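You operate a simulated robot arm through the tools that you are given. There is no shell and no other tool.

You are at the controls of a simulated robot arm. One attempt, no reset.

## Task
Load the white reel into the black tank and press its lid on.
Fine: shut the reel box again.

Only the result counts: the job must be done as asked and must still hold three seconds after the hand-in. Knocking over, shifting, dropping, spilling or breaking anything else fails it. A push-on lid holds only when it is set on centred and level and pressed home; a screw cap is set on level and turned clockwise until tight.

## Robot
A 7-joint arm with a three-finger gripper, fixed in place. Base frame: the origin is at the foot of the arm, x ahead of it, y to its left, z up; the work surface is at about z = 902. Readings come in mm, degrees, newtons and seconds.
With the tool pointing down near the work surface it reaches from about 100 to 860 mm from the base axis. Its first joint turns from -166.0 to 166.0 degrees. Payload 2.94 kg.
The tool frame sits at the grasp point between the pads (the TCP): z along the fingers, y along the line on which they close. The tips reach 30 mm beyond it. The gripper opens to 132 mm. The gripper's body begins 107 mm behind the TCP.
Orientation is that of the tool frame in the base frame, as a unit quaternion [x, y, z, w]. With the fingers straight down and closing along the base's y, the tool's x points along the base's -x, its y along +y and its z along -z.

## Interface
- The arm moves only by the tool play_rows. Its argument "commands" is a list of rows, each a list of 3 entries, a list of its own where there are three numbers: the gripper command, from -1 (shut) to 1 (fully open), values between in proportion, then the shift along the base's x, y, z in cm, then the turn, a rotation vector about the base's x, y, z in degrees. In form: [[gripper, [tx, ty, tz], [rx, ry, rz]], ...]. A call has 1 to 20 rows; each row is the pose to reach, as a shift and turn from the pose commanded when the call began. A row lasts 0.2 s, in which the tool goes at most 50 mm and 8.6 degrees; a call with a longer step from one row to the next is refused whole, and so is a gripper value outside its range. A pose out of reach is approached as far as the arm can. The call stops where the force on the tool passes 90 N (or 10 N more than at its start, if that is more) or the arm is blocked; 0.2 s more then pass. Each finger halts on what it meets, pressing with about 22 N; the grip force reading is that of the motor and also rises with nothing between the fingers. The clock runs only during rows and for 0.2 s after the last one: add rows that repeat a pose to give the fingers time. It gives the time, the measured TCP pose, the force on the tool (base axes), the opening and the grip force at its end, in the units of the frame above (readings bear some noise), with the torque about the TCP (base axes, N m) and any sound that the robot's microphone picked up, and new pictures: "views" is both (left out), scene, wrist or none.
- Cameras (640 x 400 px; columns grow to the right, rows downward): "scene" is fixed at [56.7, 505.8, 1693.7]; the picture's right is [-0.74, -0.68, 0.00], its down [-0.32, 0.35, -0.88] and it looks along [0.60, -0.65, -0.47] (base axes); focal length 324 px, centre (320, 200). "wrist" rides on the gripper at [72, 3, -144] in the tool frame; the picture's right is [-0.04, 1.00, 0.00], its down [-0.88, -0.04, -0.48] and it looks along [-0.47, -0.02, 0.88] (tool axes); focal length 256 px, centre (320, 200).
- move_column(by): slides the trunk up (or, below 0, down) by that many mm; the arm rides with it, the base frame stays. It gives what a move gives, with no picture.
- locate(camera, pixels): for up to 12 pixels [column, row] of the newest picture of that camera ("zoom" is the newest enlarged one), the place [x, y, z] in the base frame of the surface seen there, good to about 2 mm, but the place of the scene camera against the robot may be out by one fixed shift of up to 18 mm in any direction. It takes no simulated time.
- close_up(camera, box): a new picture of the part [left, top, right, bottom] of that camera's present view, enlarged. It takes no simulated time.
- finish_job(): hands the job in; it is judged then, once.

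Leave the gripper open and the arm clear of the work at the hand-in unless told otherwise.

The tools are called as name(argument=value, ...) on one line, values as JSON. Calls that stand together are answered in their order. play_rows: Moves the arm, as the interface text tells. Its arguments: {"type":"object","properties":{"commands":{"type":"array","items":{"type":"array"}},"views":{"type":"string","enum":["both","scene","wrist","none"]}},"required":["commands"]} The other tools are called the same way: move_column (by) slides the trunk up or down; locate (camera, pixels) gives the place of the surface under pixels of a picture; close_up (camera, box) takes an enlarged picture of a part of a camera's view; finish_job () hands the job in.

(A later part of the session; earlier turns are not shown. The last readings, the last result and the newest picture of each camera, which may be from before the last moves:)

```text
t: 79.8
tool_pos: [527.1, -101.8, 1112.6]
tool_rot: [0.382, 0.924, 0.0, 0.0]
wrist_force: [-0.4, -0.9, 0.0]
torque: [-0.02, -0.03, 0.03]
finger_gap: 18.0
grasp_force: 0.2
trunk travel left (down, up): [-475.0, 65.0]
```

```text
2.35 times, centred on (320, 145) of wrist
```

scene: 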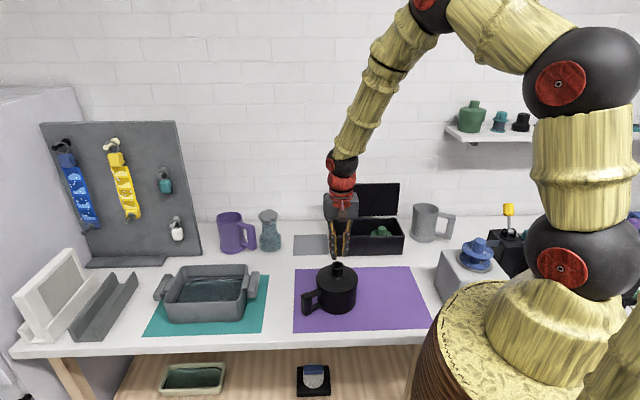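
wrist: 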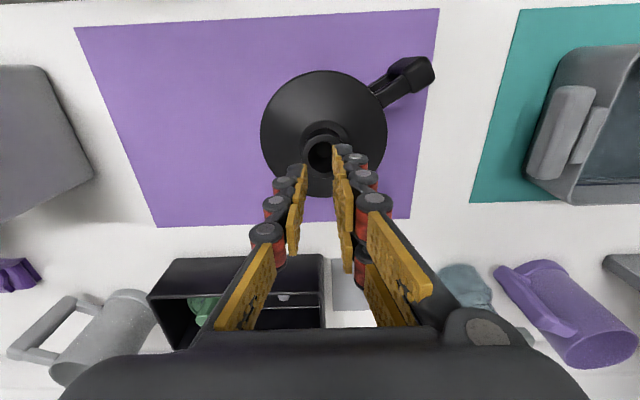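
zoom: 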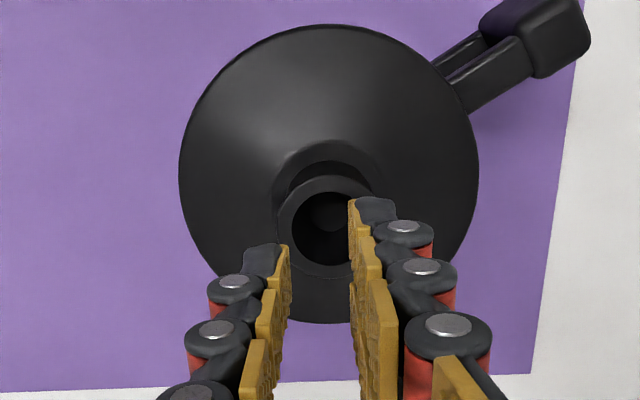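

The tube is about 3 mm to the right of the tool axis. I'll correct by (+1.4,+2.7) mm and lower to the ring.

play_rows(commands=[[-0.727, [0.14, 0.27, 0], [0, 0, 0]], [-0.727, [0.14, 0.27, -1.5], [0, 0, 0]], [-0.727, [0.14, 0.27, -2.8], [0, 0, 0]], [-0.727, [0.14, 0.27, -3.3], [0, 0, 0]], [-0.727, [0.14, 0.27, -3.6], [0, 0, 0]], [-0.727, [0.14, 0.27, -3.6], [0, 0, 0]]], views="both")

close_up(camera="wrist", box=[220, 60, 420, 230])

close_up(camera="scene", box=[305, 225, 375, 285])

```text
t: 81.2
tool_pos: [530.6, -98.8, 1076.1]
tool_rot: [0.383, 0.924, -0.001, 0.0]
wrist_force: [0.3, -0.3, -0.3]
torque: [0.03, -0.02, 0.01]
finger_gap: 18.4
grasp_force: 0.0
trunk travel left (down, up): [-475.0, 65.0]
```

scene: 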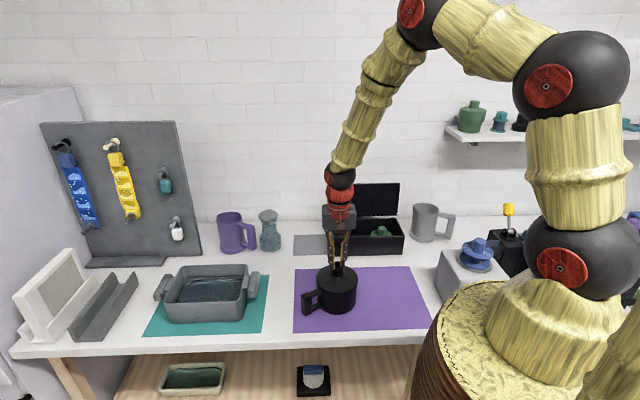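
wrist: 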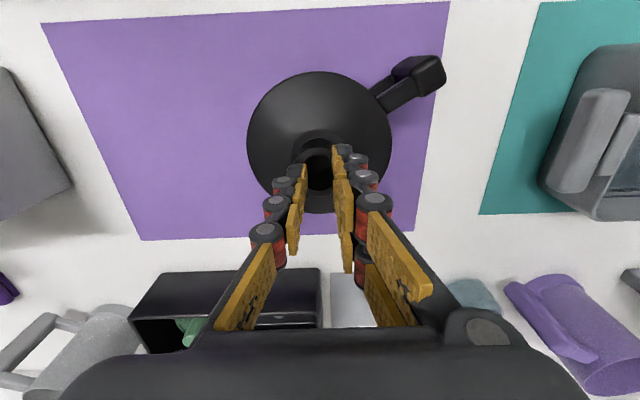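

```text
2.35 times, centred on (320, 145) of wrist
```

zoom: 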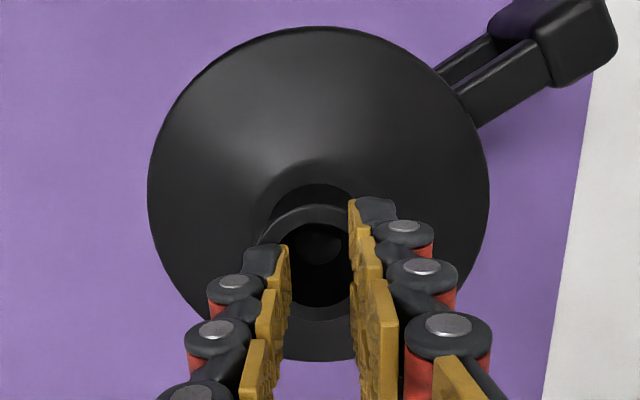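

```text
6.67 times, centred on (340, 255) of scene
```

zoom: 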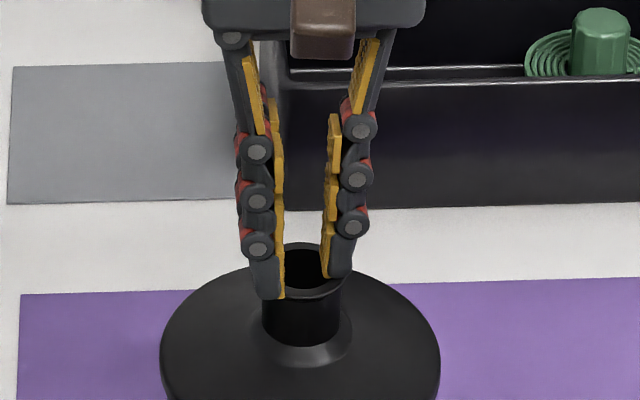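

The tips are centred over the ring with no force yet. I'll press in steps to roughly 70 N.

play_rows(commands=[[-0.727, [0, 0, -0.2], [0, 0, 0]], [-0.727, [0, 0, -0.4], [0, 0, 0]], [-0.727, [0, 0, -0.6], [0, 0, 0]], [-0.727, [0, 0, -0.6], [0, 0, 0]]], views="none")

```text
t: 82.2
tool_pos: [530.5, -99.2, 1075.7]
tool_rot: [0.383, 0.924, 0.001, 0.005]
wrist_force: [-5.4, -1.1, 63.2]
torque: [0.03, 0.31, 0.03]
finger_gap: 19.3
grasp_force: 0.7
trunk travel left (down, up): [-475.0, 65.0]
```

63 N and no give; the stack is rigid. A little more, then hold briefly.

play_rows(commands=[[-0.727, [0, 0, -0.1], [0, 0, 0]], [-0.727, [0, 0, -0.18], [0, 0, 0]], [-0.727, [0, 0, -0.18], [0, 0, 0]]], views="wrist")

close_up(camera="wrist", box=[220, 60, 420, 230])

locate(camera="zoom", pixels=[[155, 190], [485, 190], [322, 35], [215, 75], [430, 75], [310, 352], [180, 270], [180, 120], [460, 120]])

```text
t: 83.0
tool_pos: [530.6, -97.9, 1074.6]
tool_rot: [0.383, 0.924, 0.002, 0.007]
wrist_force: [-5.2, -1.2, 85.4]
torque: [-0.02, 0.46, 0.01]
finger_gap: 17.3
grasp_force: 9.5
trunk travel left (down, up): [-475.0, 65.0]
```

wrist: 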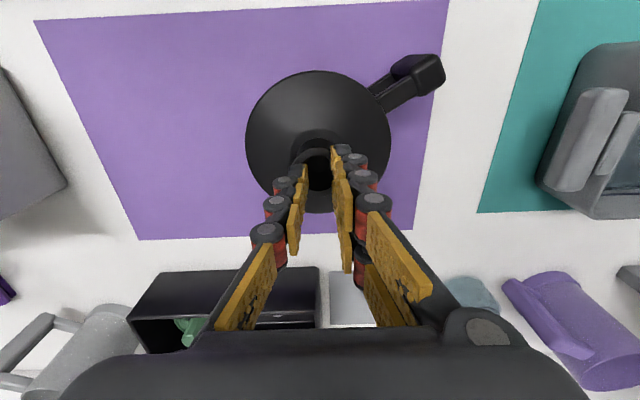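

```text
2.35 times, centred on (320, 145) of wrist
```

zoom: 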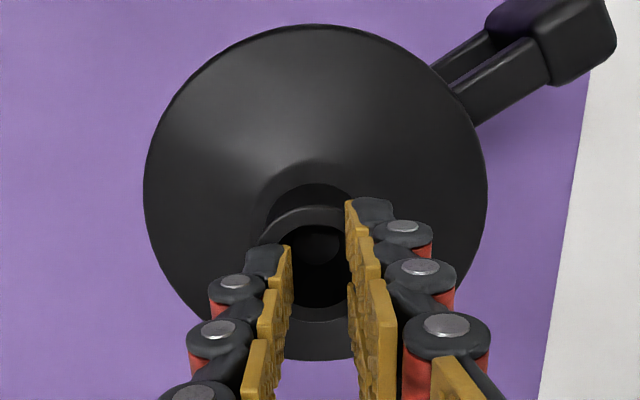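

```text
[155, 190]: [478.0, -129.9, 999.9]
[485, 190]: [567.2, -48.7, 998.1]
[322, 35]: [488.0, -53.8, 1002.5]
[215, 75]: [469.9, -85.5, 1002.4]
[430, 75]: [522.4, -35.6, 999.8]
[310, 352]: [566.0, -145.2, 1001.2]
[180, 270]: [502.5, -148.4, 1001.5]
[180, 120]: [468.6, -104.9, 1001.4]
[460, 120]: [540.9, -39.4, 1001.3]
```

Under 85 N there's no further movement and the lid edge stays level at z≈1001, so the lid is home. I'll release, rise, and turn the tool back 90° while moving over the box.

play_rows(commands=[[-0.727, [0, 0, 0.5], [0, 0, 0]], [-0.727, [0, 0, 1.2], [0, 0, 0]], [-0.6, [0, 0, 4], [0, 0, 0]], [-0.5, [0, 0, 8], [0, 0, 0]], [-0.5, [0, 0, 12.5], [0, 0, 0]], [-0.5, [0, 0, 17], [0, 0, 0]], [-0.5, [0, 0, 19.5], [0, 0, 0]], [-0.5, [0, 0, 19.5], [0, 0, 0]]], views="both")

play_rows(commands=[[-0.5, [0.6, -2.4, 0], [0, 0, 7.5]], [-0.5, [1.2, -4.8, 0], [0, 0, 15]], [-0.5, [1.8, -7.1, 0], [0, 0, 22.5]], [-0.5, [2.5, -9.5, 0], [0, 0, 30]], [-0.5, [3.1, -11.9, 0], [0, 0, 37.5]], [-0.5, [3.7, -14.3, 0], [0, 0, 45]], [-0.5, [4.3, -16.7, 0], [0, 0, 52.5]], [-0.5, [4.9, -19.1, 0], [0, 0, 60]], [-0.5, [5.6, -21.4, 0], [0, 0, 67.5]], [-0.5, [6.2, -23.8, 0], [0, 0, 75]], [-0.5, [6.8, -26.2, 0], [0, 0, 82.5]], [-0.5, [7.4, -28.6, 0], [0, 0, 90]], [-0.5, [7.4, -28.6, 0], [0, 0, 90]]], views="both")

```text
t: 84.8
tool_pos: [528.0, -97.6, 1264.0]
tool_rot: [0.383, 0.924, 0.001, -0.001]
wrist_force: [0.0, 0.7, 0.2]
torque: [0.02, 0.01, 0.02]
finger_gap: 32.9
grasp_force: 0.1
trunk travel left (down, up): [-475.0, 65.0]
```

scene: 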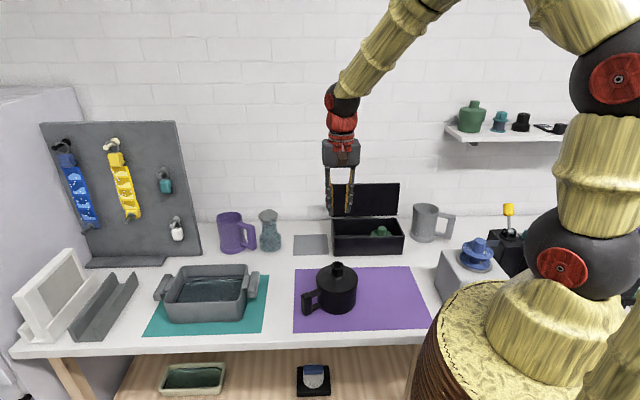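
wrist: 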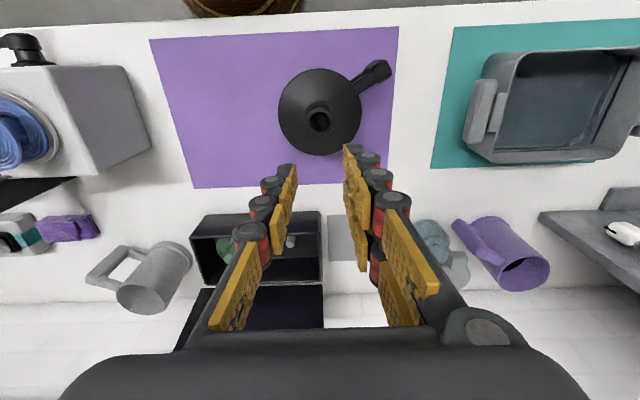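

```text
t: 87.6
tool_pos: [602.7, -386.8, 1264.7]
tool_rot: [-0.383, 0.924, 0.0, 0.001]
wrist_force: [0.0, -0.3, -0.3]
torque: [-0.04, -0.02, -0.02]
finger_gap: 32.9
grasp_force: 0.0
trunk travel left (down, up): [-475.0, 65.0]
```

scene: 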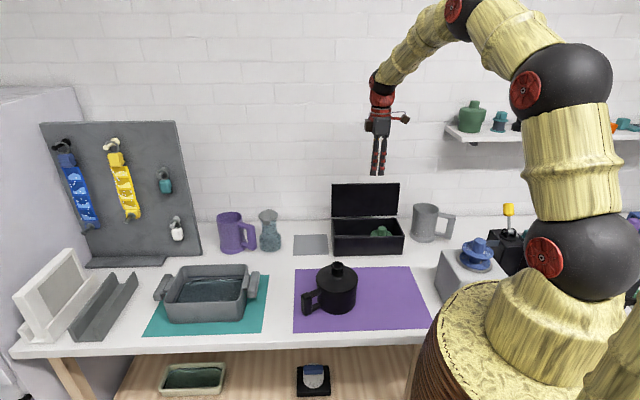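
wrist: 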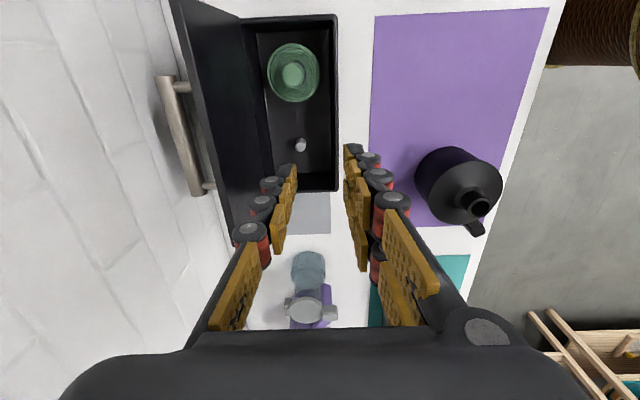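

The lid is still standing open, its bar visible at wrist (185,135). I'll measure the bar and lid edge from here.

locate(camera="wrist", pixels=[[168, 85], [182, 135], [196, 185], [176, 135], [190, 135], [175, 5], [228, 225], [182, 86], [208, 186]])

close_up(camera="wrist", box=[140, 0, 340, 240])

```text
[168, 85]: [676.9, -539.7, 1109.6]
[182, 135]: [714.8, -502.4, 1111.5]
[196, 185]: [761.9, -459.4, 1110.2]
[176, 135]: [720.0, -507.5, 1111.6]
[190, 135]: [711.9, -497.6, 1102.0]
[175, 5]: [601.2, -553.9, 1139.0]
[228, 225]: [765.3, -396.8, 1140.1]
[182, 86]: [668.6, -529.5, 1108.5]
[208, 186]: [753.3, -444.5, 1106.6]
```

```text
1.67 times, centred on (240, 120) of wrist
```

zoom: 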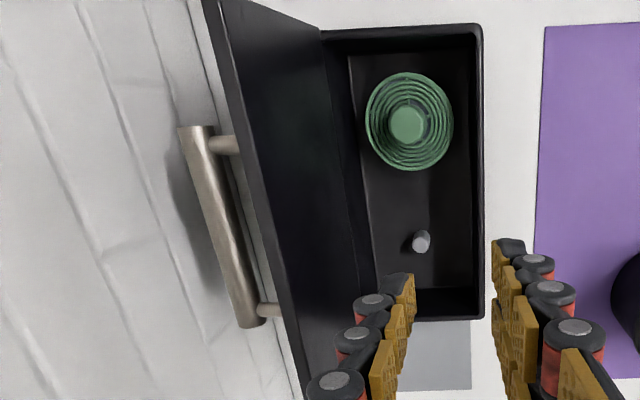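

The bar axis is at v≈863, z≈1102, with the lid at about 96°. I'll go above it with the 7.5° lean and a 33 mm gap, on the line I withdrew along before.

play_rows(commands=[[-0.5, [3.5, -3.4, 0], [-2.65, -2.65, 0]], [-0.5, [7.0, -6.8, 0], [-5.3, -5.3, 0]], [-0.5, [10.65, -10.18, 0], [-5.3, -5.3, 0]], [-0.5, [10.65, -10.18, -3.27], [-5.3, -5.3, 0]], [-0.5, [10.65, -10.18, -3.27], [-5.3, -5.3, 0]]], views="wrist")

close_up(camera="wrist", box=[220, 30, 460, 230])

```text
t: 88.8
tool_pos: [711.2, -487.3, 1230.3]
tool_rot: [-0.382, 0.922, -0.059, 0.025]
wrist_force: [0.6, 0.2, 0.1]
torque: [0.0, -0.04, 0.01]
finger_gap: 33.0
grasp_force: 0.1
trunk travel left (down, up): [-475.0, 65.0]
```

wrist: 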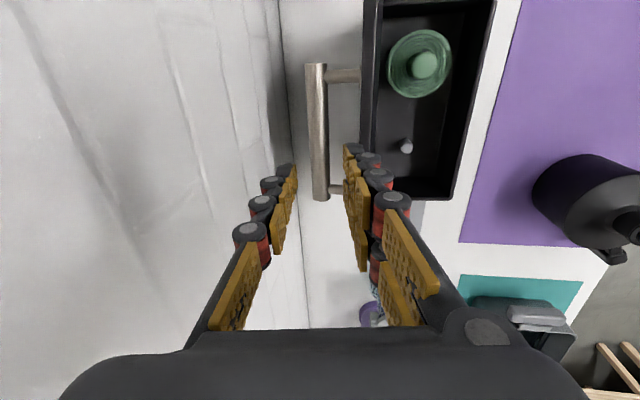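

```text
2.00 times, centred on (340, 130) of wrist
```

zoom: 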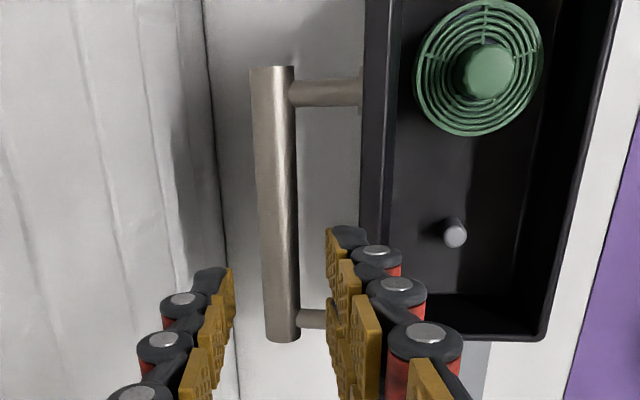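

The bar lines up with the tool axis. I'll descend along it in steps, fingers astride the bar.

play_rows(commands=[[-0.5, [0.28, -0.28, -3], [0, 0, 0]], [-0.5, [0.55, -0.55, -6], [0, 0, 0]], [-0.5, [0.79, -0.79, -8.5], [0, 0, 0]], [-0.5, [0.97, -0.97, -10.5], [0, 0, 0]], [-0.5, [1.08, -1.08, -11.7], [0, 0, 0]], [-0.5, [1.17, -1.17, -12.7], [0, 0, 0]], [-0.5, [1.17, -1.17, -12.7], [0, 0, 0]]], views="both")

close_up(camera="wrist", box=[200, 0, 540, 340])

```text
t: 90.4
tool_pos: [722.3, -498.4, 1104.0]
tool_rot: [-0.382, 0.922, -0.06, 0.025]
wrist_force: [0.5, 0.5, 0.7]
torque: [0.02, -0.02, 0.02]
finger_gap: 33.1
grasp_force: 0.1
trunk travel left (down, up): [-475.0, 65.0]
```

scene: 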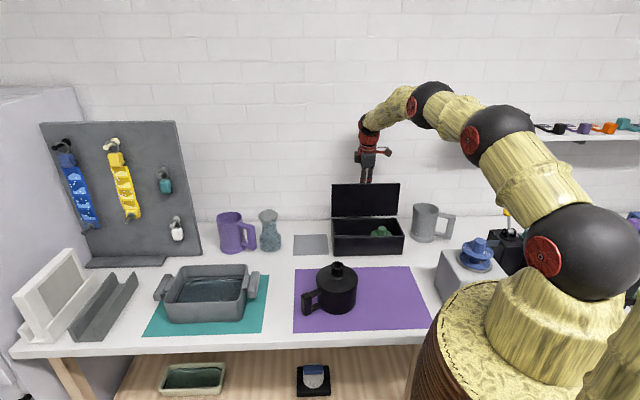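
wrist: 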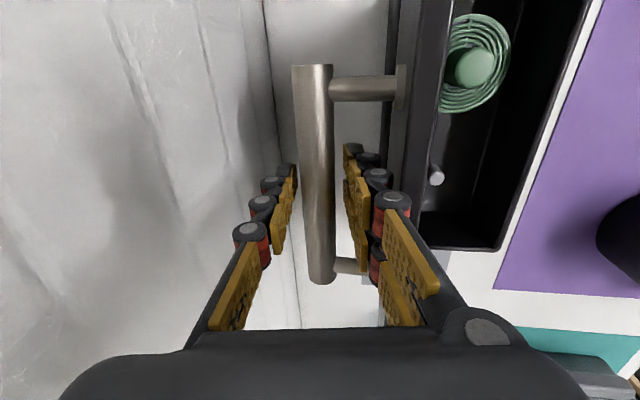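

```text
1.18 times, centred on (370, 170) of wrist
```

zoom: 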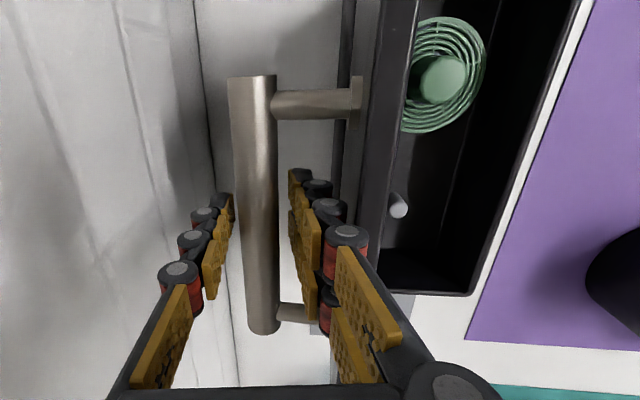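

The bar is between the pads with no contact force. Closing on it.

play_rows(commands=[[-0.7, [0, 0, 0], [0, 0, 0]], [-1, [0, 0, 0], [0, 0, 0]], [-1, [0, 0, 0], [0, 0, 0]], [-1, [0, 0, 0], [0, 0, 0]]], views="wrist")

close_up(camera="wrist", box=[200, 0, 540, 340])

locate(camera="zoom", pixels=[[253, 110], [257, 200], [262, 310], [365, 200], [390, 40], [386, 200], [360, 100]])

```text
t: 91.4
tool_pos: [723.2, -498.4, 1104.8]
tool_rot: [-0.381, 0.922, -0.06, 0.025]
wrist_force: [0.4, -0.3, 0.4]
torque: [0.05, -0.07, 0.03]
finger_gap: 20.1
grasp_force: 43.2
trunk travel left (down, up): [-475.0, 65.0]
```

wrist: 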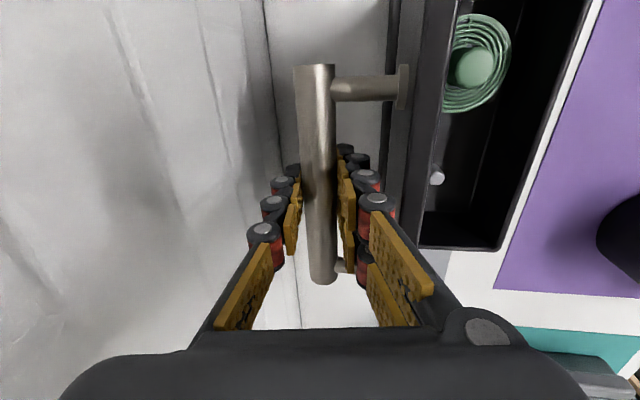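

```text
1.18 times, centred on (370, 170) of wrist
```

zoom: 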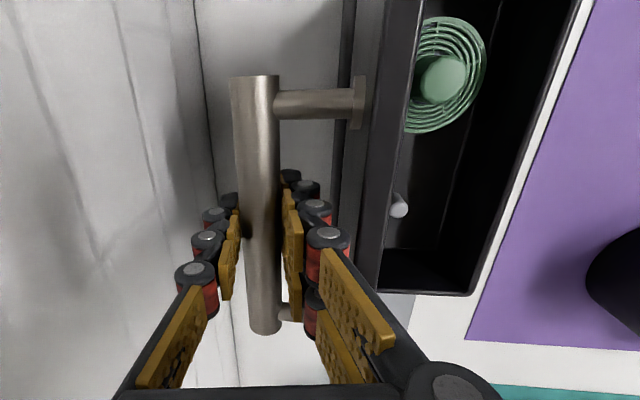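

```text
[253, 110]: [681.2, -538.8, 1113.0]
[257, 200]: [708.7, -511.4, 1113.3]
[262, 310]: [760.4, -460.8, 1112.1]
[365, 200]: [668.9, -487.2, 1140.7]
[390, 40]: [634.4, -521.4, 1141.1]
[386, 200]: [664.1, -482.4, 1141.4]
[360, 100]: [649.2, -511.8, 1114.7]
```

The bar is gripped at 20.1 mm at pad centre, with the lid at 96°. I'll start the closing arc about the hinge (v=810, z=1005), first to 80°.

play_rows(commands=[[-1, [-0.38, 0.38, 0.26], [0, 0, 0]], [-1, [-0.764, 0.764, 0.5], [0, 0, 0]], [-1, [-1.1, 1.1, 0.67], [0, 0, 0]], [-1, [-1.428, 1.428, 0.83], [0, 0, 0]], [-1, [-1.77, 1.77, 0.95], [0, 0, 0]], [-1, [-2.107, 2.107, 1.07], [0, 0, 0]], [-1, [-2.107, 2.107, 1.07], [0, 0, 0]]], views="none")

```text
t: 93.0
tool_pos: [700.5, -476.6, 1112.8]
tool_rot: [-0.382, 0.922, -0.059, 0.024]
wrist_force: [-1.4, 2.3, -12.8]
torque: [-0.09, -0.22, -0.05]
finger_gap: 20.9
grasp_force: 44.8
trunk travel left (down, up): [-475.0, 65.0]
```

The tool is being pulled down by 12.8 N, meaning my arc runs about 2 mm too high. Refitting gives the hinge at v=809.1, z=1003.1. I'll continue to 60° with this correction.

play_rows(commands=[[-1, [-0.33, 0.33, -0.05], [0, 0, 0]], [-1, [-0.658, 0.658, 0.03], [0, 0, 0]], [-1, [-1.0, 1.0, 0.08], [0, 0, 0]], [-1, [-1.351, 1.351, 0.12], [0, 0, 0]], [-1, [-1.7, 1.7, 0.13], [0, 0, 0]], [-1, [-2.051, 2.051, 0.13], [0, 0, 0]], [-1, [-2.4, 2.4, 0.09], [0, 0, 0]], [-1, [-2.751, 2.751, 0.04], [0, 0, 0]], [-1, [-2.751, 2.751, 0.04], [0, 0, 0]]], views="both")

```text
t: 95.0
tool_pos: [674.1, -450.9, 1114.1]
tool_rot: [-0.381, 0.922, -0.06, 0.025]
wrist_force: [6.2, -1.3, -16.5]
torque: [-0.12, -0.35, -0.01]
finger_gap: 20.8
grasp_force: 44.6
trunk travel left (down, up): [-475.0, 65.0]
```

scene: 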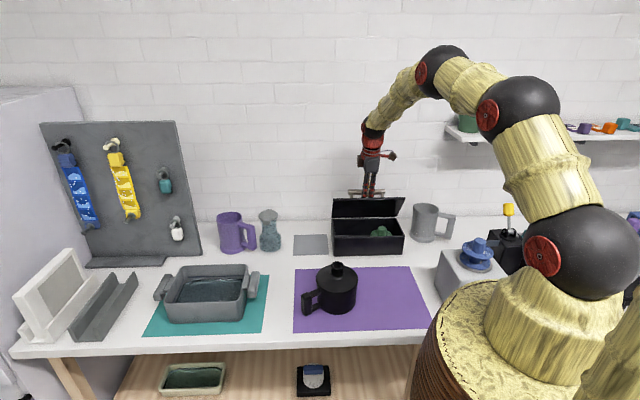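
wrist: 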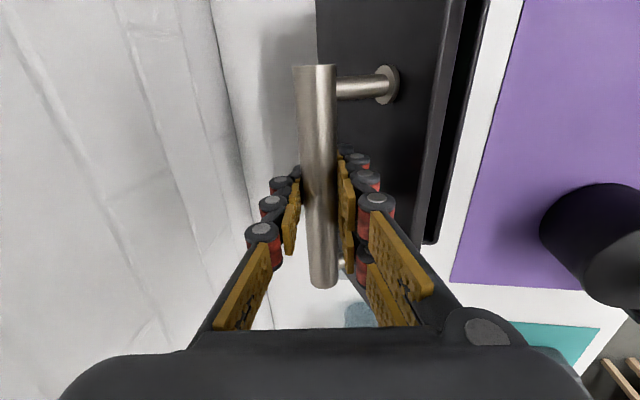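

Still about 16 N of downward pull, so the bar is sliding in the pads at the friction limit. I'll measure where the bar and lid are now.

locate(camera="wrist", pixels=[[315, 90], [318, 140], [324, 270], [444, 60], [430, 180], [466, 60], [440, 180], [385, 75], [320, 60], [320, 120]])

close_up(camera="scene", box=[320, 170, 430, 265])

```text
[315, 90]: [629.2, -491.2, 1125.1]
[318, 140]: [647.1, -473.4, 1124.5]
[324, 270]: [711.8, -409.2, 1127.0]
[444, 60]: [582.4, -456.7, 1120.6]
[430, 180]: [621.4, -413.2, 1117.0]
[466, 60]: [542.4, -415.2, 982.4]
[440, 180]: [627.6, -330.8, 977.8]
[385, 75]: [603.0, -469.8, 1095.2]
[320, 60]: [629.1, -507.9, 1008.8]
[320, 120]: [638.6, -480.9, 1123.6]
```

```text
4.21 times, centred on (375, 218) of scene
```

zoom: 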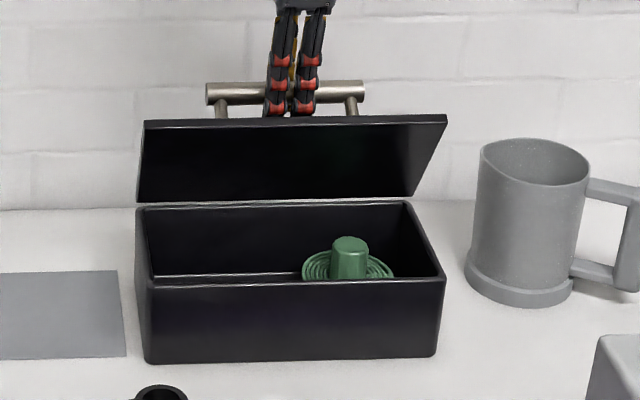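

The bar is still at pad centre. I'll lower the tool 2.5 mm to relieve the radial pull and re-read.

play_rows(commands=[[-1, [0.05, -0.05, -0.12], [0, 0, 0]], [-1, [0.05, -0.05, -0.25], [0, 0, 0]], [-1, [0.05, -0.05, -0.25], [0, 0, 0]]], views="none")

```text
t: 95.8
tool_pos: [674.4, -450.7, 1113.5]
tool_rot: [-0.382, 0.922, -0.06, 0.025]
wrist_force: [3.2, 0.5, -4.2]
torque: [-0.46, 0.33, -0.12]
finger_gap: 20.6
grasp_force: 44.7
trunk travel left (down, up): [-475.0, 65.0]
```

The pull dropped to 4 N. Fitting all the gripped positions gives a hinge at about v=811, z=995, radius 119 mm. Continuing the closing arc to about 33° with this model.

play_rows(commands=[[-1, [-0.347, 0.347, -0.19], [0, 0, 0]], [-1, [-0.7, 0.7, -0.3], [0, 0, 0]], [-1, [-1.064, 1.064, -0.42], [0, 0, 0]], [-1, [-1.416, 1.416, -0.57], [0, 0, 0]], [-1, [-1.768, 1.768, -0.73], [0, 0, 0]], [-1, [-2.108, 2.108, -0.93], [0, 0, 0]], [-1, [-2.447, 2.447, -1.13], [0, 0, 0]], [-1, [-2.772, 2.772, -1.37], [0, 0, 0]], [-1, [-3.097, 3.097, -1.61], [0, 0, 0]], [-1, [-3.097, 3.097, -1.61], [0, 0, 0]]], views="both")

```text
t: 98.0
tool_pos: [644.3, -421.1, 1093.1]
tool_rot: [-0.382, 0.922, -0.059, 0.024]
wrist_force: [14.8, -3.4, -18.6]
torque: [0.08, -0.42, -0.09]
finger_gap: 20.8
grasp_force: 43.5
trunk travel left (down, up): [-475.0, 65.0]
```

scene: 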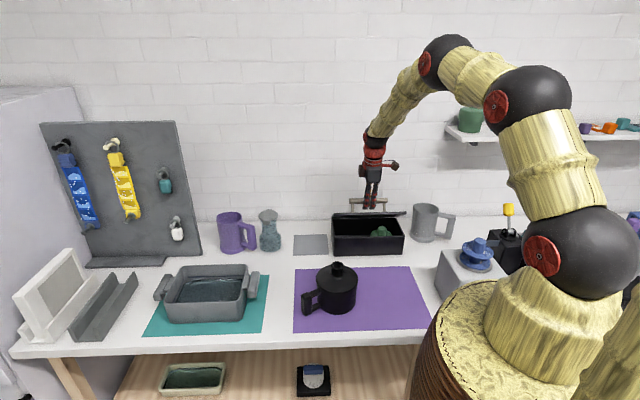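
wrist: 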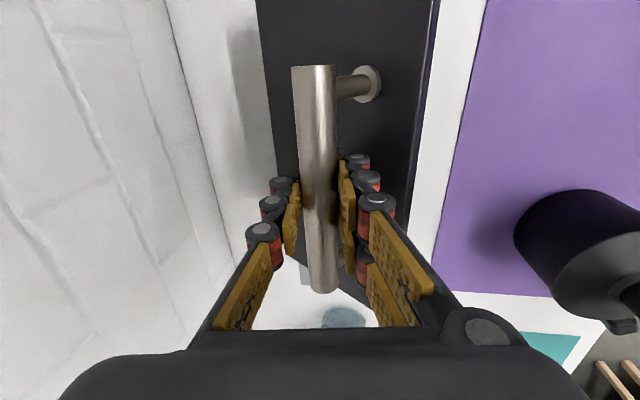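

Now there's 22 N of inward pull. I'll measure the bar and lid before correcting.

locate(camera="wrist", pixels=[[314, 90], [317, 140], [324, 280], [436, 40], [410, 190], [432, 40], [366, 70], [263, 60], [273, 150], [260, 20], [318, 110], [405, 190]])

close_up(camera="scene", box=[320, 170, 430, 265])

close_up(camera="wrist", box=[220, 0, 460, 220])

```text
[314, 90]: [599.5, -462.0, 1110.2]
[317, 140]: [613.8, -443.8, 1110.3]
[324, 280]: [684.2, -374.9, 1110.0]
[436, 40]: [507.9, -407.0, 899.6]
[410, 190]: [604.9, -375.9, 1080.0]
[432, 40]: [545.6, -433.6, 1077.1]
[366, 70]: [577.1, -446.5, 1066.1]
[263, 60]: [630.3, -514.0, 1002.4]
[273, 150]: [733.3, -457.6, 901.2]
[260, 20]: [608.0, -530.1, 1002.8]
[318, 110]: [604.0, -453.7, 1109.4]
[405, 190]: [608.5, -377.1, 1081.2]
```

```text
4.21 times, centred on (375, 218) of scene
```

zoom: 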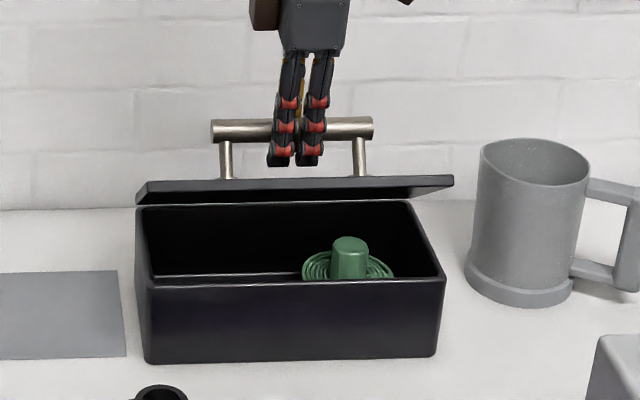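

```text
1.82 times, centred on (340, 110) of wrist
```

zoom: 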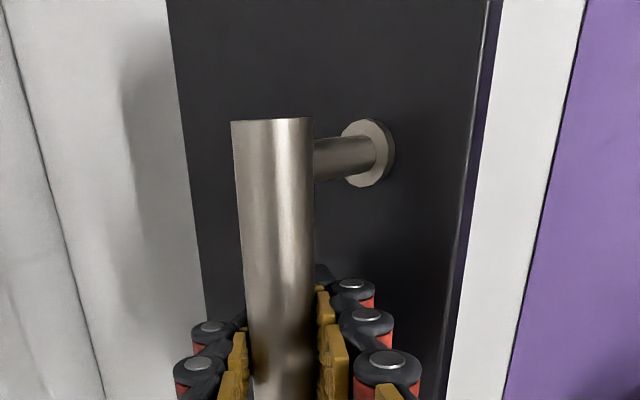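

The camera shows the bar at (v≈750, z≈1100), which fits the hinge (809.1, 1003.1) with radius 113.4. My last arc was off, so the bar slid about 7 mm up the pads. I'll take up that offset, unload, and go on with the corrected arc, first to 30°.

play_rows(commands=[[-1, [0.02, 0.18, -0.3], [0, 0, 0]], [-1, [-0.034, 0.234, -0.6], [0, 0, 0]], [-1, [-0.32, 0.52, -0.88], [0, 0, 0]], [-1, [-0.607, 0.807, -1.17], [0, 0, 0]], [-1, [-0.607, 0.807, -1.17], [0, 0, 0]]], views="wrist")

locate(camera="wrist", pixels=[[314, 90], [317, 140], [324, 280], [318, 110], [432, 40], [405, 190], [260, 20], [263, 60]])

```text
t: 99.2
tool_pos: [635.2, -412.4, 1084.4]
tool_rot: [-0.382, 0.922, -0.061, 0.025]
wrist_force: [-2.3, -4.3, -1.3]
torque: [-0.22, 0.18, 0.05]
finger_gap: 20.4
grasp_force: 42.5
trunk travel left (down, up): [-475.0, 65.0]
```

wrist: 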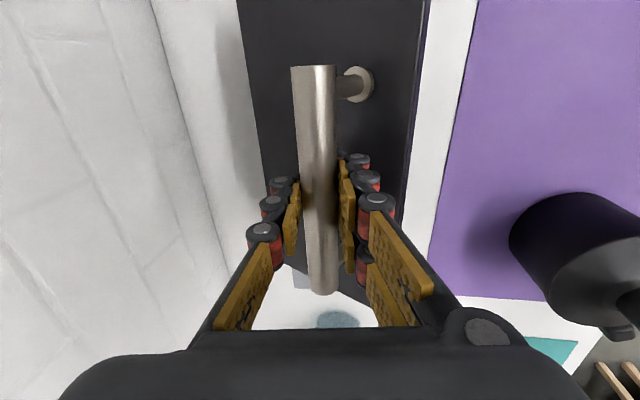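

```text
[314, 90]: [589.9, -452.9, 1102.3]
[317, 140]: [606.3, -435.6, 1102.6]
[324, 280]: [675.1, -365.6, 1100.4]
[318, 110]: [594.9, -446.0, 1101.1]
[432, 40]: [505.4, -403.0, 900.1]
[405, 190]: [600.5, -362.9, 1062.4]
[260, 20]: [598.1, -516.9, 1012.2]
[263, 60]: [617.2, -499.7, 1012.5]
```

Forces are near zero and the lid is at about 28°. Continuing the corrected arc to 10°.

play_rows(commands=[[-1, [-0.32, 0.21, -0.31], [0, 0, 0]], [-1, [-0.594, 0.48, -0.63], [0, 0, 0]], [-1, [-0.85, 0.73, -0.98], [0, 0, 0]], [-1, [-1.097, 0.983, -1.33], [0, 0, 0]], [-1, [-1.33, 1.21, -1.7], [0, 0, 0]], [-1, [-1.549, 1.435, -2.08], [0, 0, 0]], [-1, [-1.76, 1.64, -2.48], [0, 0, 0]], [-1, [-1.952, 1.838, -2.89], [0, 0, 0]], [-1, [-1.952, 1.838, -2.89], [0, 0, 0]]], views="both")

locate(camera="wrist", pixels=[[314, 90], [317, 140], [324, 280], [318, 110], [260, 60], [230, 20], [400, 100], [395, 60]])

close_up(camera="scene", box=[320, 170, 430, 265])

```text
t: 101.2
tool_pos: [618.8, -393.5, 1054.9]
tool_rot: [-0.382, 0.922, -0.06, 0.025]
wrist_force: [10.1, -14.2, -8.9]
torque: [0.0, -0.2, 0.02]
finger_gap: 20.2
grasp_force: 42.0
trunk travel left (down, up): [-475.0, 65.0]
```

scene: 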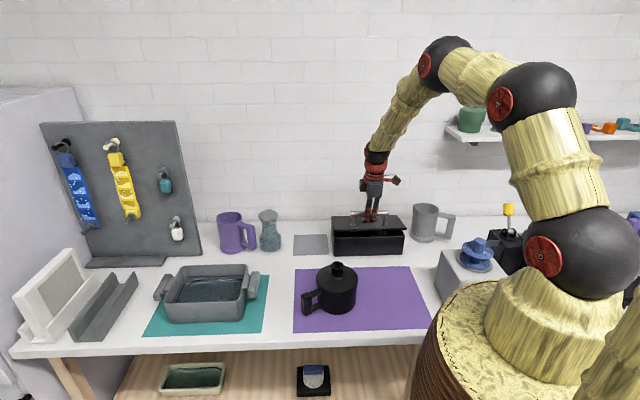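
wrist: 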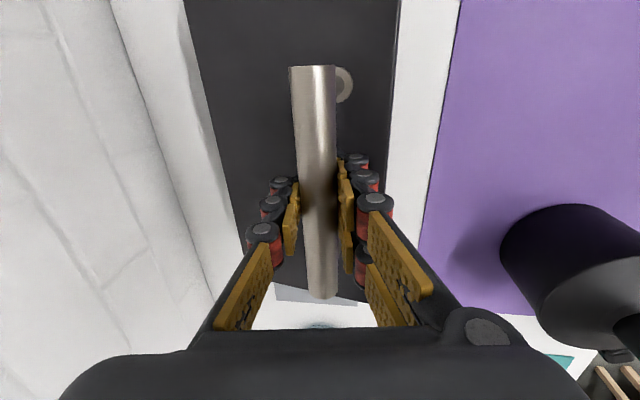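

```text
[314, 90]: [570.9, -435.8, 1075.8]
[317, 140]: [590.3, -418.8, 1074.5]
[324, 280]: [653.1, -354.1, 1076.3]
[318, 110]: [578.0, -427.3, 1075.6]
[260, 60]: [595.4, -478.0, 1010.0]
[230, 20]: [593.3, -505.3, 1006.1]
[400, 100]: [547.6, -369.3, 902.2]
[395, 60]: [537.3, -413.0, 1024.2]
```

```text
4.21 times, centred on (375, 218) of scene
```

zoom: 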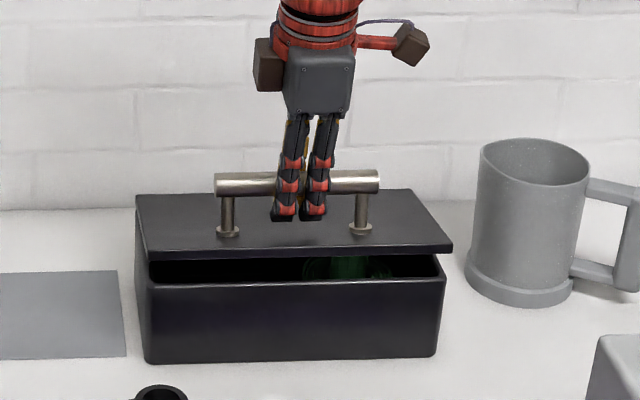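

The lid is at about 10° and nearly shut. There's 17 N pushing the tool toward the wall, meaning it's about 3 mm too far out. I'll relieve this and bring the lid down to about 2°.

play_rows(commands=[[-1, [0.1, -0.1, -0.1], [0, 0, 0]], [-1, [0.198, -0.198, -0.18], [0, 0, 0]], [-1, [0.02, -0.02, -0.6], [0, 0, 0]], [-1, [-0.156, 0.156, -1.03], [0, 0, 0]], [-1, [-0.25, 0.25, -1.3], [0, 0, 0]], [-1, [-0.34, 0.34, -1.57], [0, 0, 0]], [-1, [-0.34, 0.34, -1.57], [0, 0, 0]]], views="both")

close_up(camera="scene", box=[320, 170, 430, 265])

```text
t: 102.8
tool_pos: [613.2, -388.5, 1041.7]
tool_rot: [-0.382, 0.922, -0.06, 0.024]
wrist_force: [-3.9, 5.7, 3.6]
torque: [0.03, -0.36, 0.0]
finger_gap: 19.8
grasp_force: 41.3
trunk travel left (down, up): [-475.0, 65.0]
```

scene: 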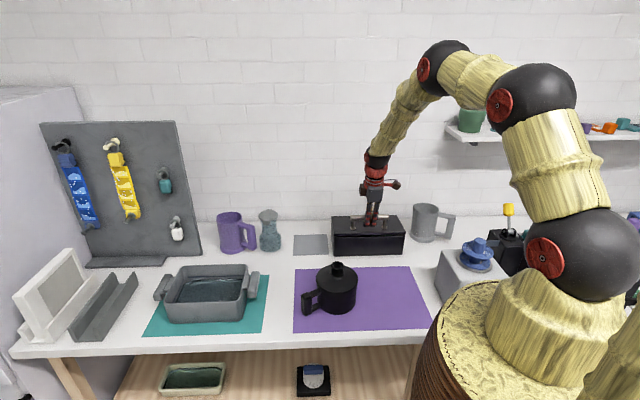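
wrist: 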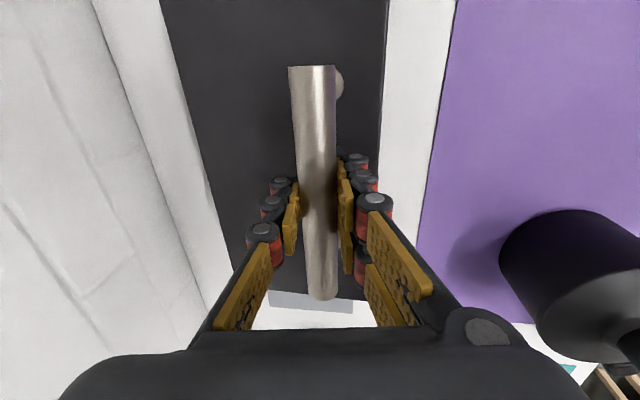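

```text
4.21 times, centred on (375, 218) of scene
```

zoom: 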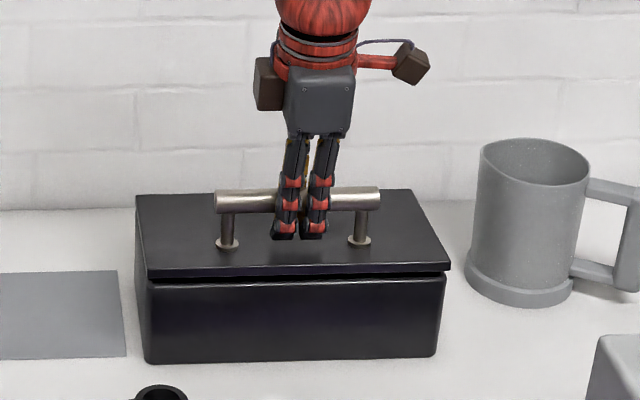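

Only a small gap remains at the front. I'll lower the last few millimetres.

play_rows(commands=[[-1, [-0.1, 0.1, -0.2], [0, 0, 0]], [-1, [-0.18, 0.18, -0.4], [0, 0, 0]], [-1, [-0.22, 0.22, -0.55], [0, 0, 0]], [-1, [-0.22, 0.22, -0.55], [0, 0, 0]]], views="both")

close_up(camera="scene", box=[320, 170, 430, 265])

locate(camera="wrist", pixels=[[314, 90], [318, 130], [324, 285], [380, 60], [376, 110], [175, 30], [200, 130]])

```text
t: 103.8
tool_pos: [611.7, -387.2, 1035.3]
tool_rot: [-0.383, 0.922, -0.061, 0.025]
wrist_force: [-0.3, 3.8, 2.9]
torque: [-0.02, -0.35, 0.04]
finger_gap: 20.0
grasp_force: 41.4
trunk travel left (down, up): [-475.0, 65.0]
```

scene: 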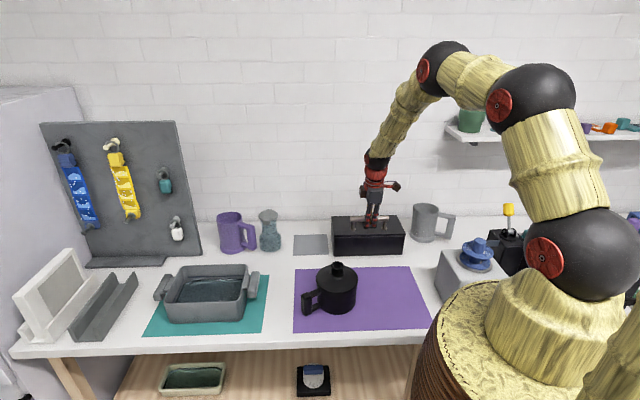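
wrist: 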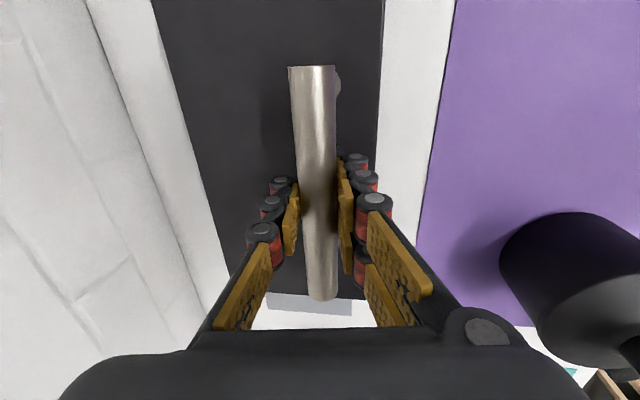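

```text
4.21 times, centred on (375, 218) of scene
```

zoom: 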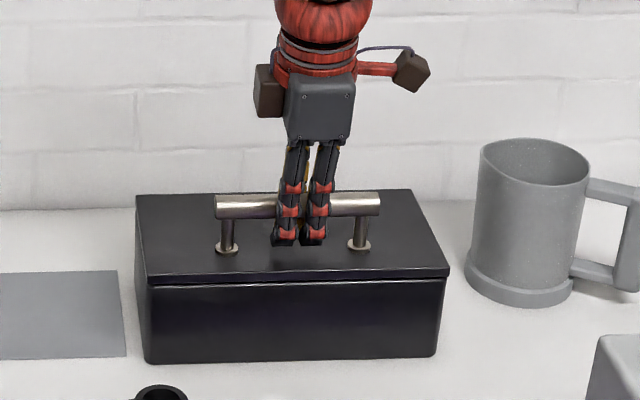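

```text
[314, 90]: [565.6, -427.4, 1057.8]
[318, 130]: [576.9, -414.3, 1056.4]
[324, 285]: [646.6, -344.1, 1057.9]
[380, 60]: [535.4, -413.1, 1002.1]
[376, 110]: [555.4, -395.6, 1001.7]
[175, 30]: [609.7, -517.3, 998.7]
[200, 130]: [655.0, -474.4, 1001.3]
```

The lid is essentially down, with the front edge at z≈1002 against 1000 originally. A last small push until it meets the box.

play_rows(commands=[[-1, [-0.05, 0.05, -0.15], [0, 0, 0]], [-1, [-0.05, 0.05, -0.3], [0, 0, 0]], [-1, [-0.05, 0.05, -0.3], [0, 0, 0]]], views="none")

```text
t: 104.6
tool_pos: [611.3, -386.1, 1033.8]
tool_rot: [-0.382, 0.922, -0.062, 0.026]
wrist_force: [-1.0, 2.6, 15.7]
torque: [-0.53, 0.45, -0.01]
finger_gap: 19.6
grasp_force: 41.1
trunk travel left (down, up): [-475.0, 65.0]
```

Contact with 15.7 N upward: the lid is shut. I'll ease off, open the fingers and withdraw upward.

play_rows(commands=[[-1, [0.03, -0.03, 0.25], [0, 0, 0]], [-0.5, [0.03, -0.03, 0.3], [0, 0, 0]], [-0.3, [0.03, -0.03, 0.3], [0, 0, 0]], [-0.3, [0.03, -0.03, 0.3], [0, 0, 0]], [-0.3, [-0.1, 0.1, 2], [0, 0, 0]], [-0.3, [-0.35, 0.35, 5], [0, 0, 0]], [-0.3, [-0.7, 0.7, 9], [0, 0, 0]], [-0.3, [-1.1, 1.1, 13], [0, 0, 0]], [-0.3, [-1.1, 1.1, 17], [0, 0, 0]], [-0.3, [-1.1, 1.1, 17], [0, 0, 0]]], views="both")

close_up(camera="scene", box=[320, 190, 430, 265])

close_up(camera="wrist", box=[180, 0, 480, 220])

```text
t: 106.8
tool_pos: [602.2, -373.6, 1200.2]
tool_rot: [-0.382, 0.922, -0.06, 0.025]
wrist_force: [0.2, 0.0, 0.1]
torque: [0.03, 0.0, 0.02]
finger_gap: 46.1
grasp_force: 0.2
trunk travel left (down, up): [-475.0, 65.0]
```

scene: 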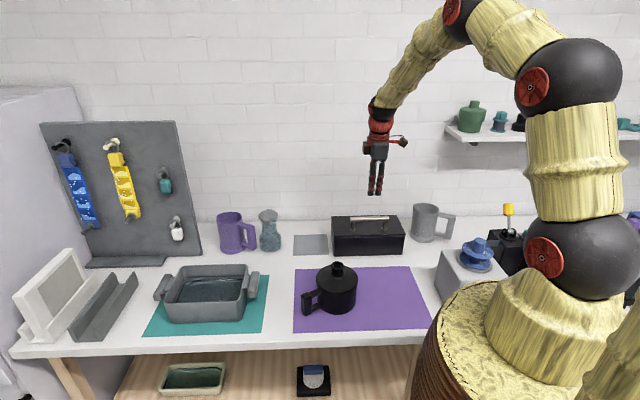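
wrist: 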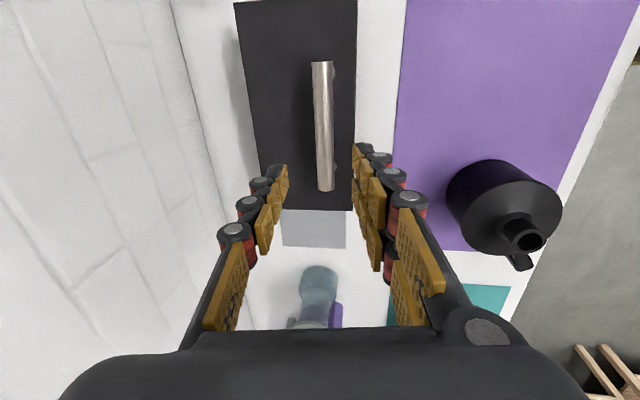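

```text
5.33 times, centred on (375, 228) of scene
```

zoom: 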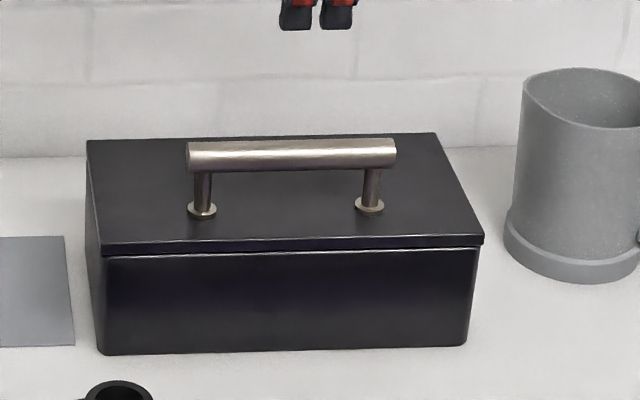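

```text
1.82 times, centred on (330, 110) of wrist
```

zoom: 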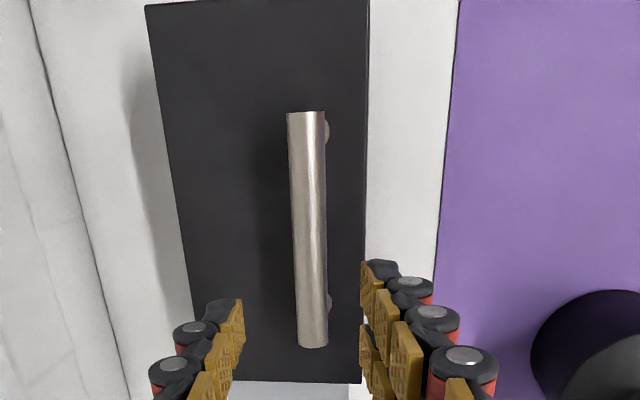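

The lid is closed. I'll compare with the very first view of the box using the same crop, to check the lid's fit and the box position.

close_up(camera="scene", box=[325, 205, 415, 265])

locate(camera="wrist", pixels=[[238, 5], [355, 5], [352, 205], [264, 205], [355, 60], [353, 150], [244, 60], [254, 150], [322, 80], [325, 175], [300, 100], [340, 100]])

```text
6.67 times, centred on (370, 235) of scene
```

zoom: 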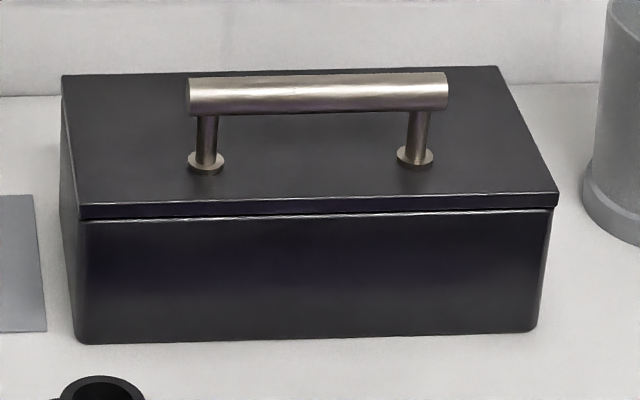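

```text
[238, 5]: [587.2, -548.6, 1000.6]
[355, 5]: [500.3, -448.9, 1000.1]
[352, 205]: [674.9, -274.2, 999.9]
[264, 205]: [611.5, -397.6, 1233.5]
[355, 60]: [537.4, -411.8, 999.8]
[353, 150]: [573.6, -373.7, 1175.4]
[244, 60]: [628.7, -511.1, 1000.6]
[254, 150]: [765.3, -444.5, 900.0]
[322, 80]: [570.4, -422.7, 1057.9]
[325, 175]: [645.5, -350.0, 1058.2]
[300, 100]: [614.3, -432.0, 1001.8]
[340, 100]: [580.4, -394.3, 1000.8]
```

The box view is pixel-for-pixel as at the start: shut and not shifted. Now I'll check the tank lid again with the same crop as before pressing.

close_up(camera="scene", box=[300, 250, 375, 320])

close_up(camera="scene", box=[312, 265, 368, 300])

```text
5.71 times, centred on (338, 285) of scene
```

zoom: 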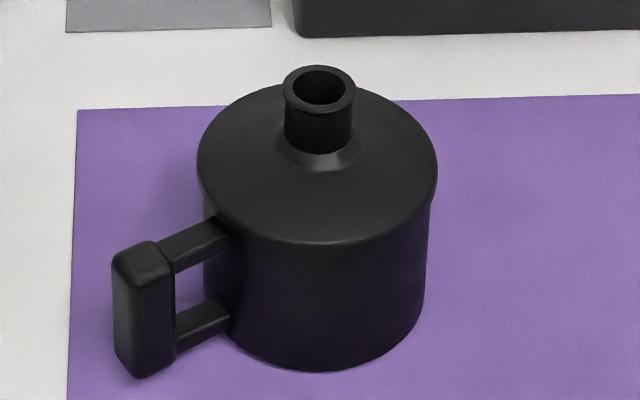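

```text
11.43 times, centred on (340, 282) of scene
```

zoom: 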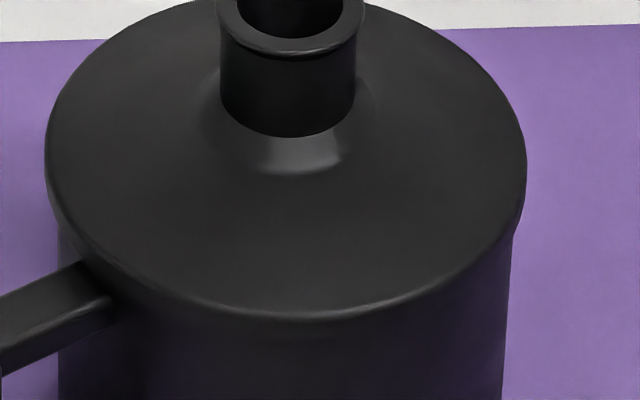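

The tank stands where it was and the lid looks level. For certainty about "pressed home", I'll take one truly horizontal look at the seam with the wrist camera. First I'll straighten the tool and swing it around the robot side of the tank at a safe height.

play_rows(commands=[[0, [0, 0, 1], [5.3, 5.3, 0]], [0, [0, 0, 1], [5.3, 5.3, 0]]], views="none")

play_rows(commands=[[0, [-1.3, 2.9, 0], [0, 0, -7.5]], [0, [-2.6, 5.9, 0], [0, 0, -15]], [0, [-3.9, 8.9, 0], [0, 0, -22.5]], [0, [-5.2, 11.8, 0], [0, 0, -30]], [0, [-6.4, 14.8, 0], [0, 0, -37.5]], [0, [-7.7, 17.7, 0], [0, 0, -45]], [0, [-9.0, 20.7, 0], [0, 0, -52.5]], [0, [-10.3, 23.6, 0], [0, 0, -60]], [0, [-11.6, 26.6, 0], [0, 0, -67.5]], [0, [-12.9, 29.5, 0], [0, 0, -75]], [0, [-14.2, 32.5, 0], [0, 0, -82.5]], [0, [-15.46, 35.46, 0], [0, 0, -90]], [0, [-15.46, 35.46, 0], [0, 0, -90]]], views="scene")

```text
t: 107.4
tool_pos: [600.3, -374.2, 1212.4]
tool_rot: [-0.383, 0.924, 0.0, 0.0]
wrist_force: [0.1, 1.1, 0.0]
torque: [-0.01, -0.03, -0.03]
finger_gap: 66.1
grasp_force: 0.0
trunk travel left (down, up): [-475.0, 65.0]
```

```text
t: 110.2
tool_pos: [445.7, -22.3, 1211.9]
tool_rot: [0.383, 0.924, 0.0, 0.0]
wrist_force: [-0.2, 0.6, -0.7]
torque: [0.03, 0.04, -0.02]
finger_gap: 66.0
grasp_force: 0.2
trunk travel left (down, up): [-475.0, 65.0]
```

scene: 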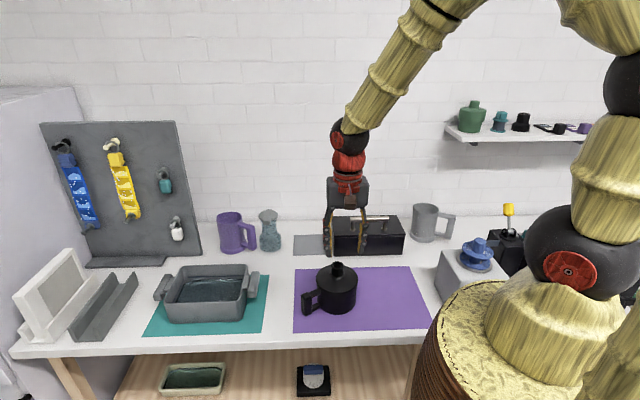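

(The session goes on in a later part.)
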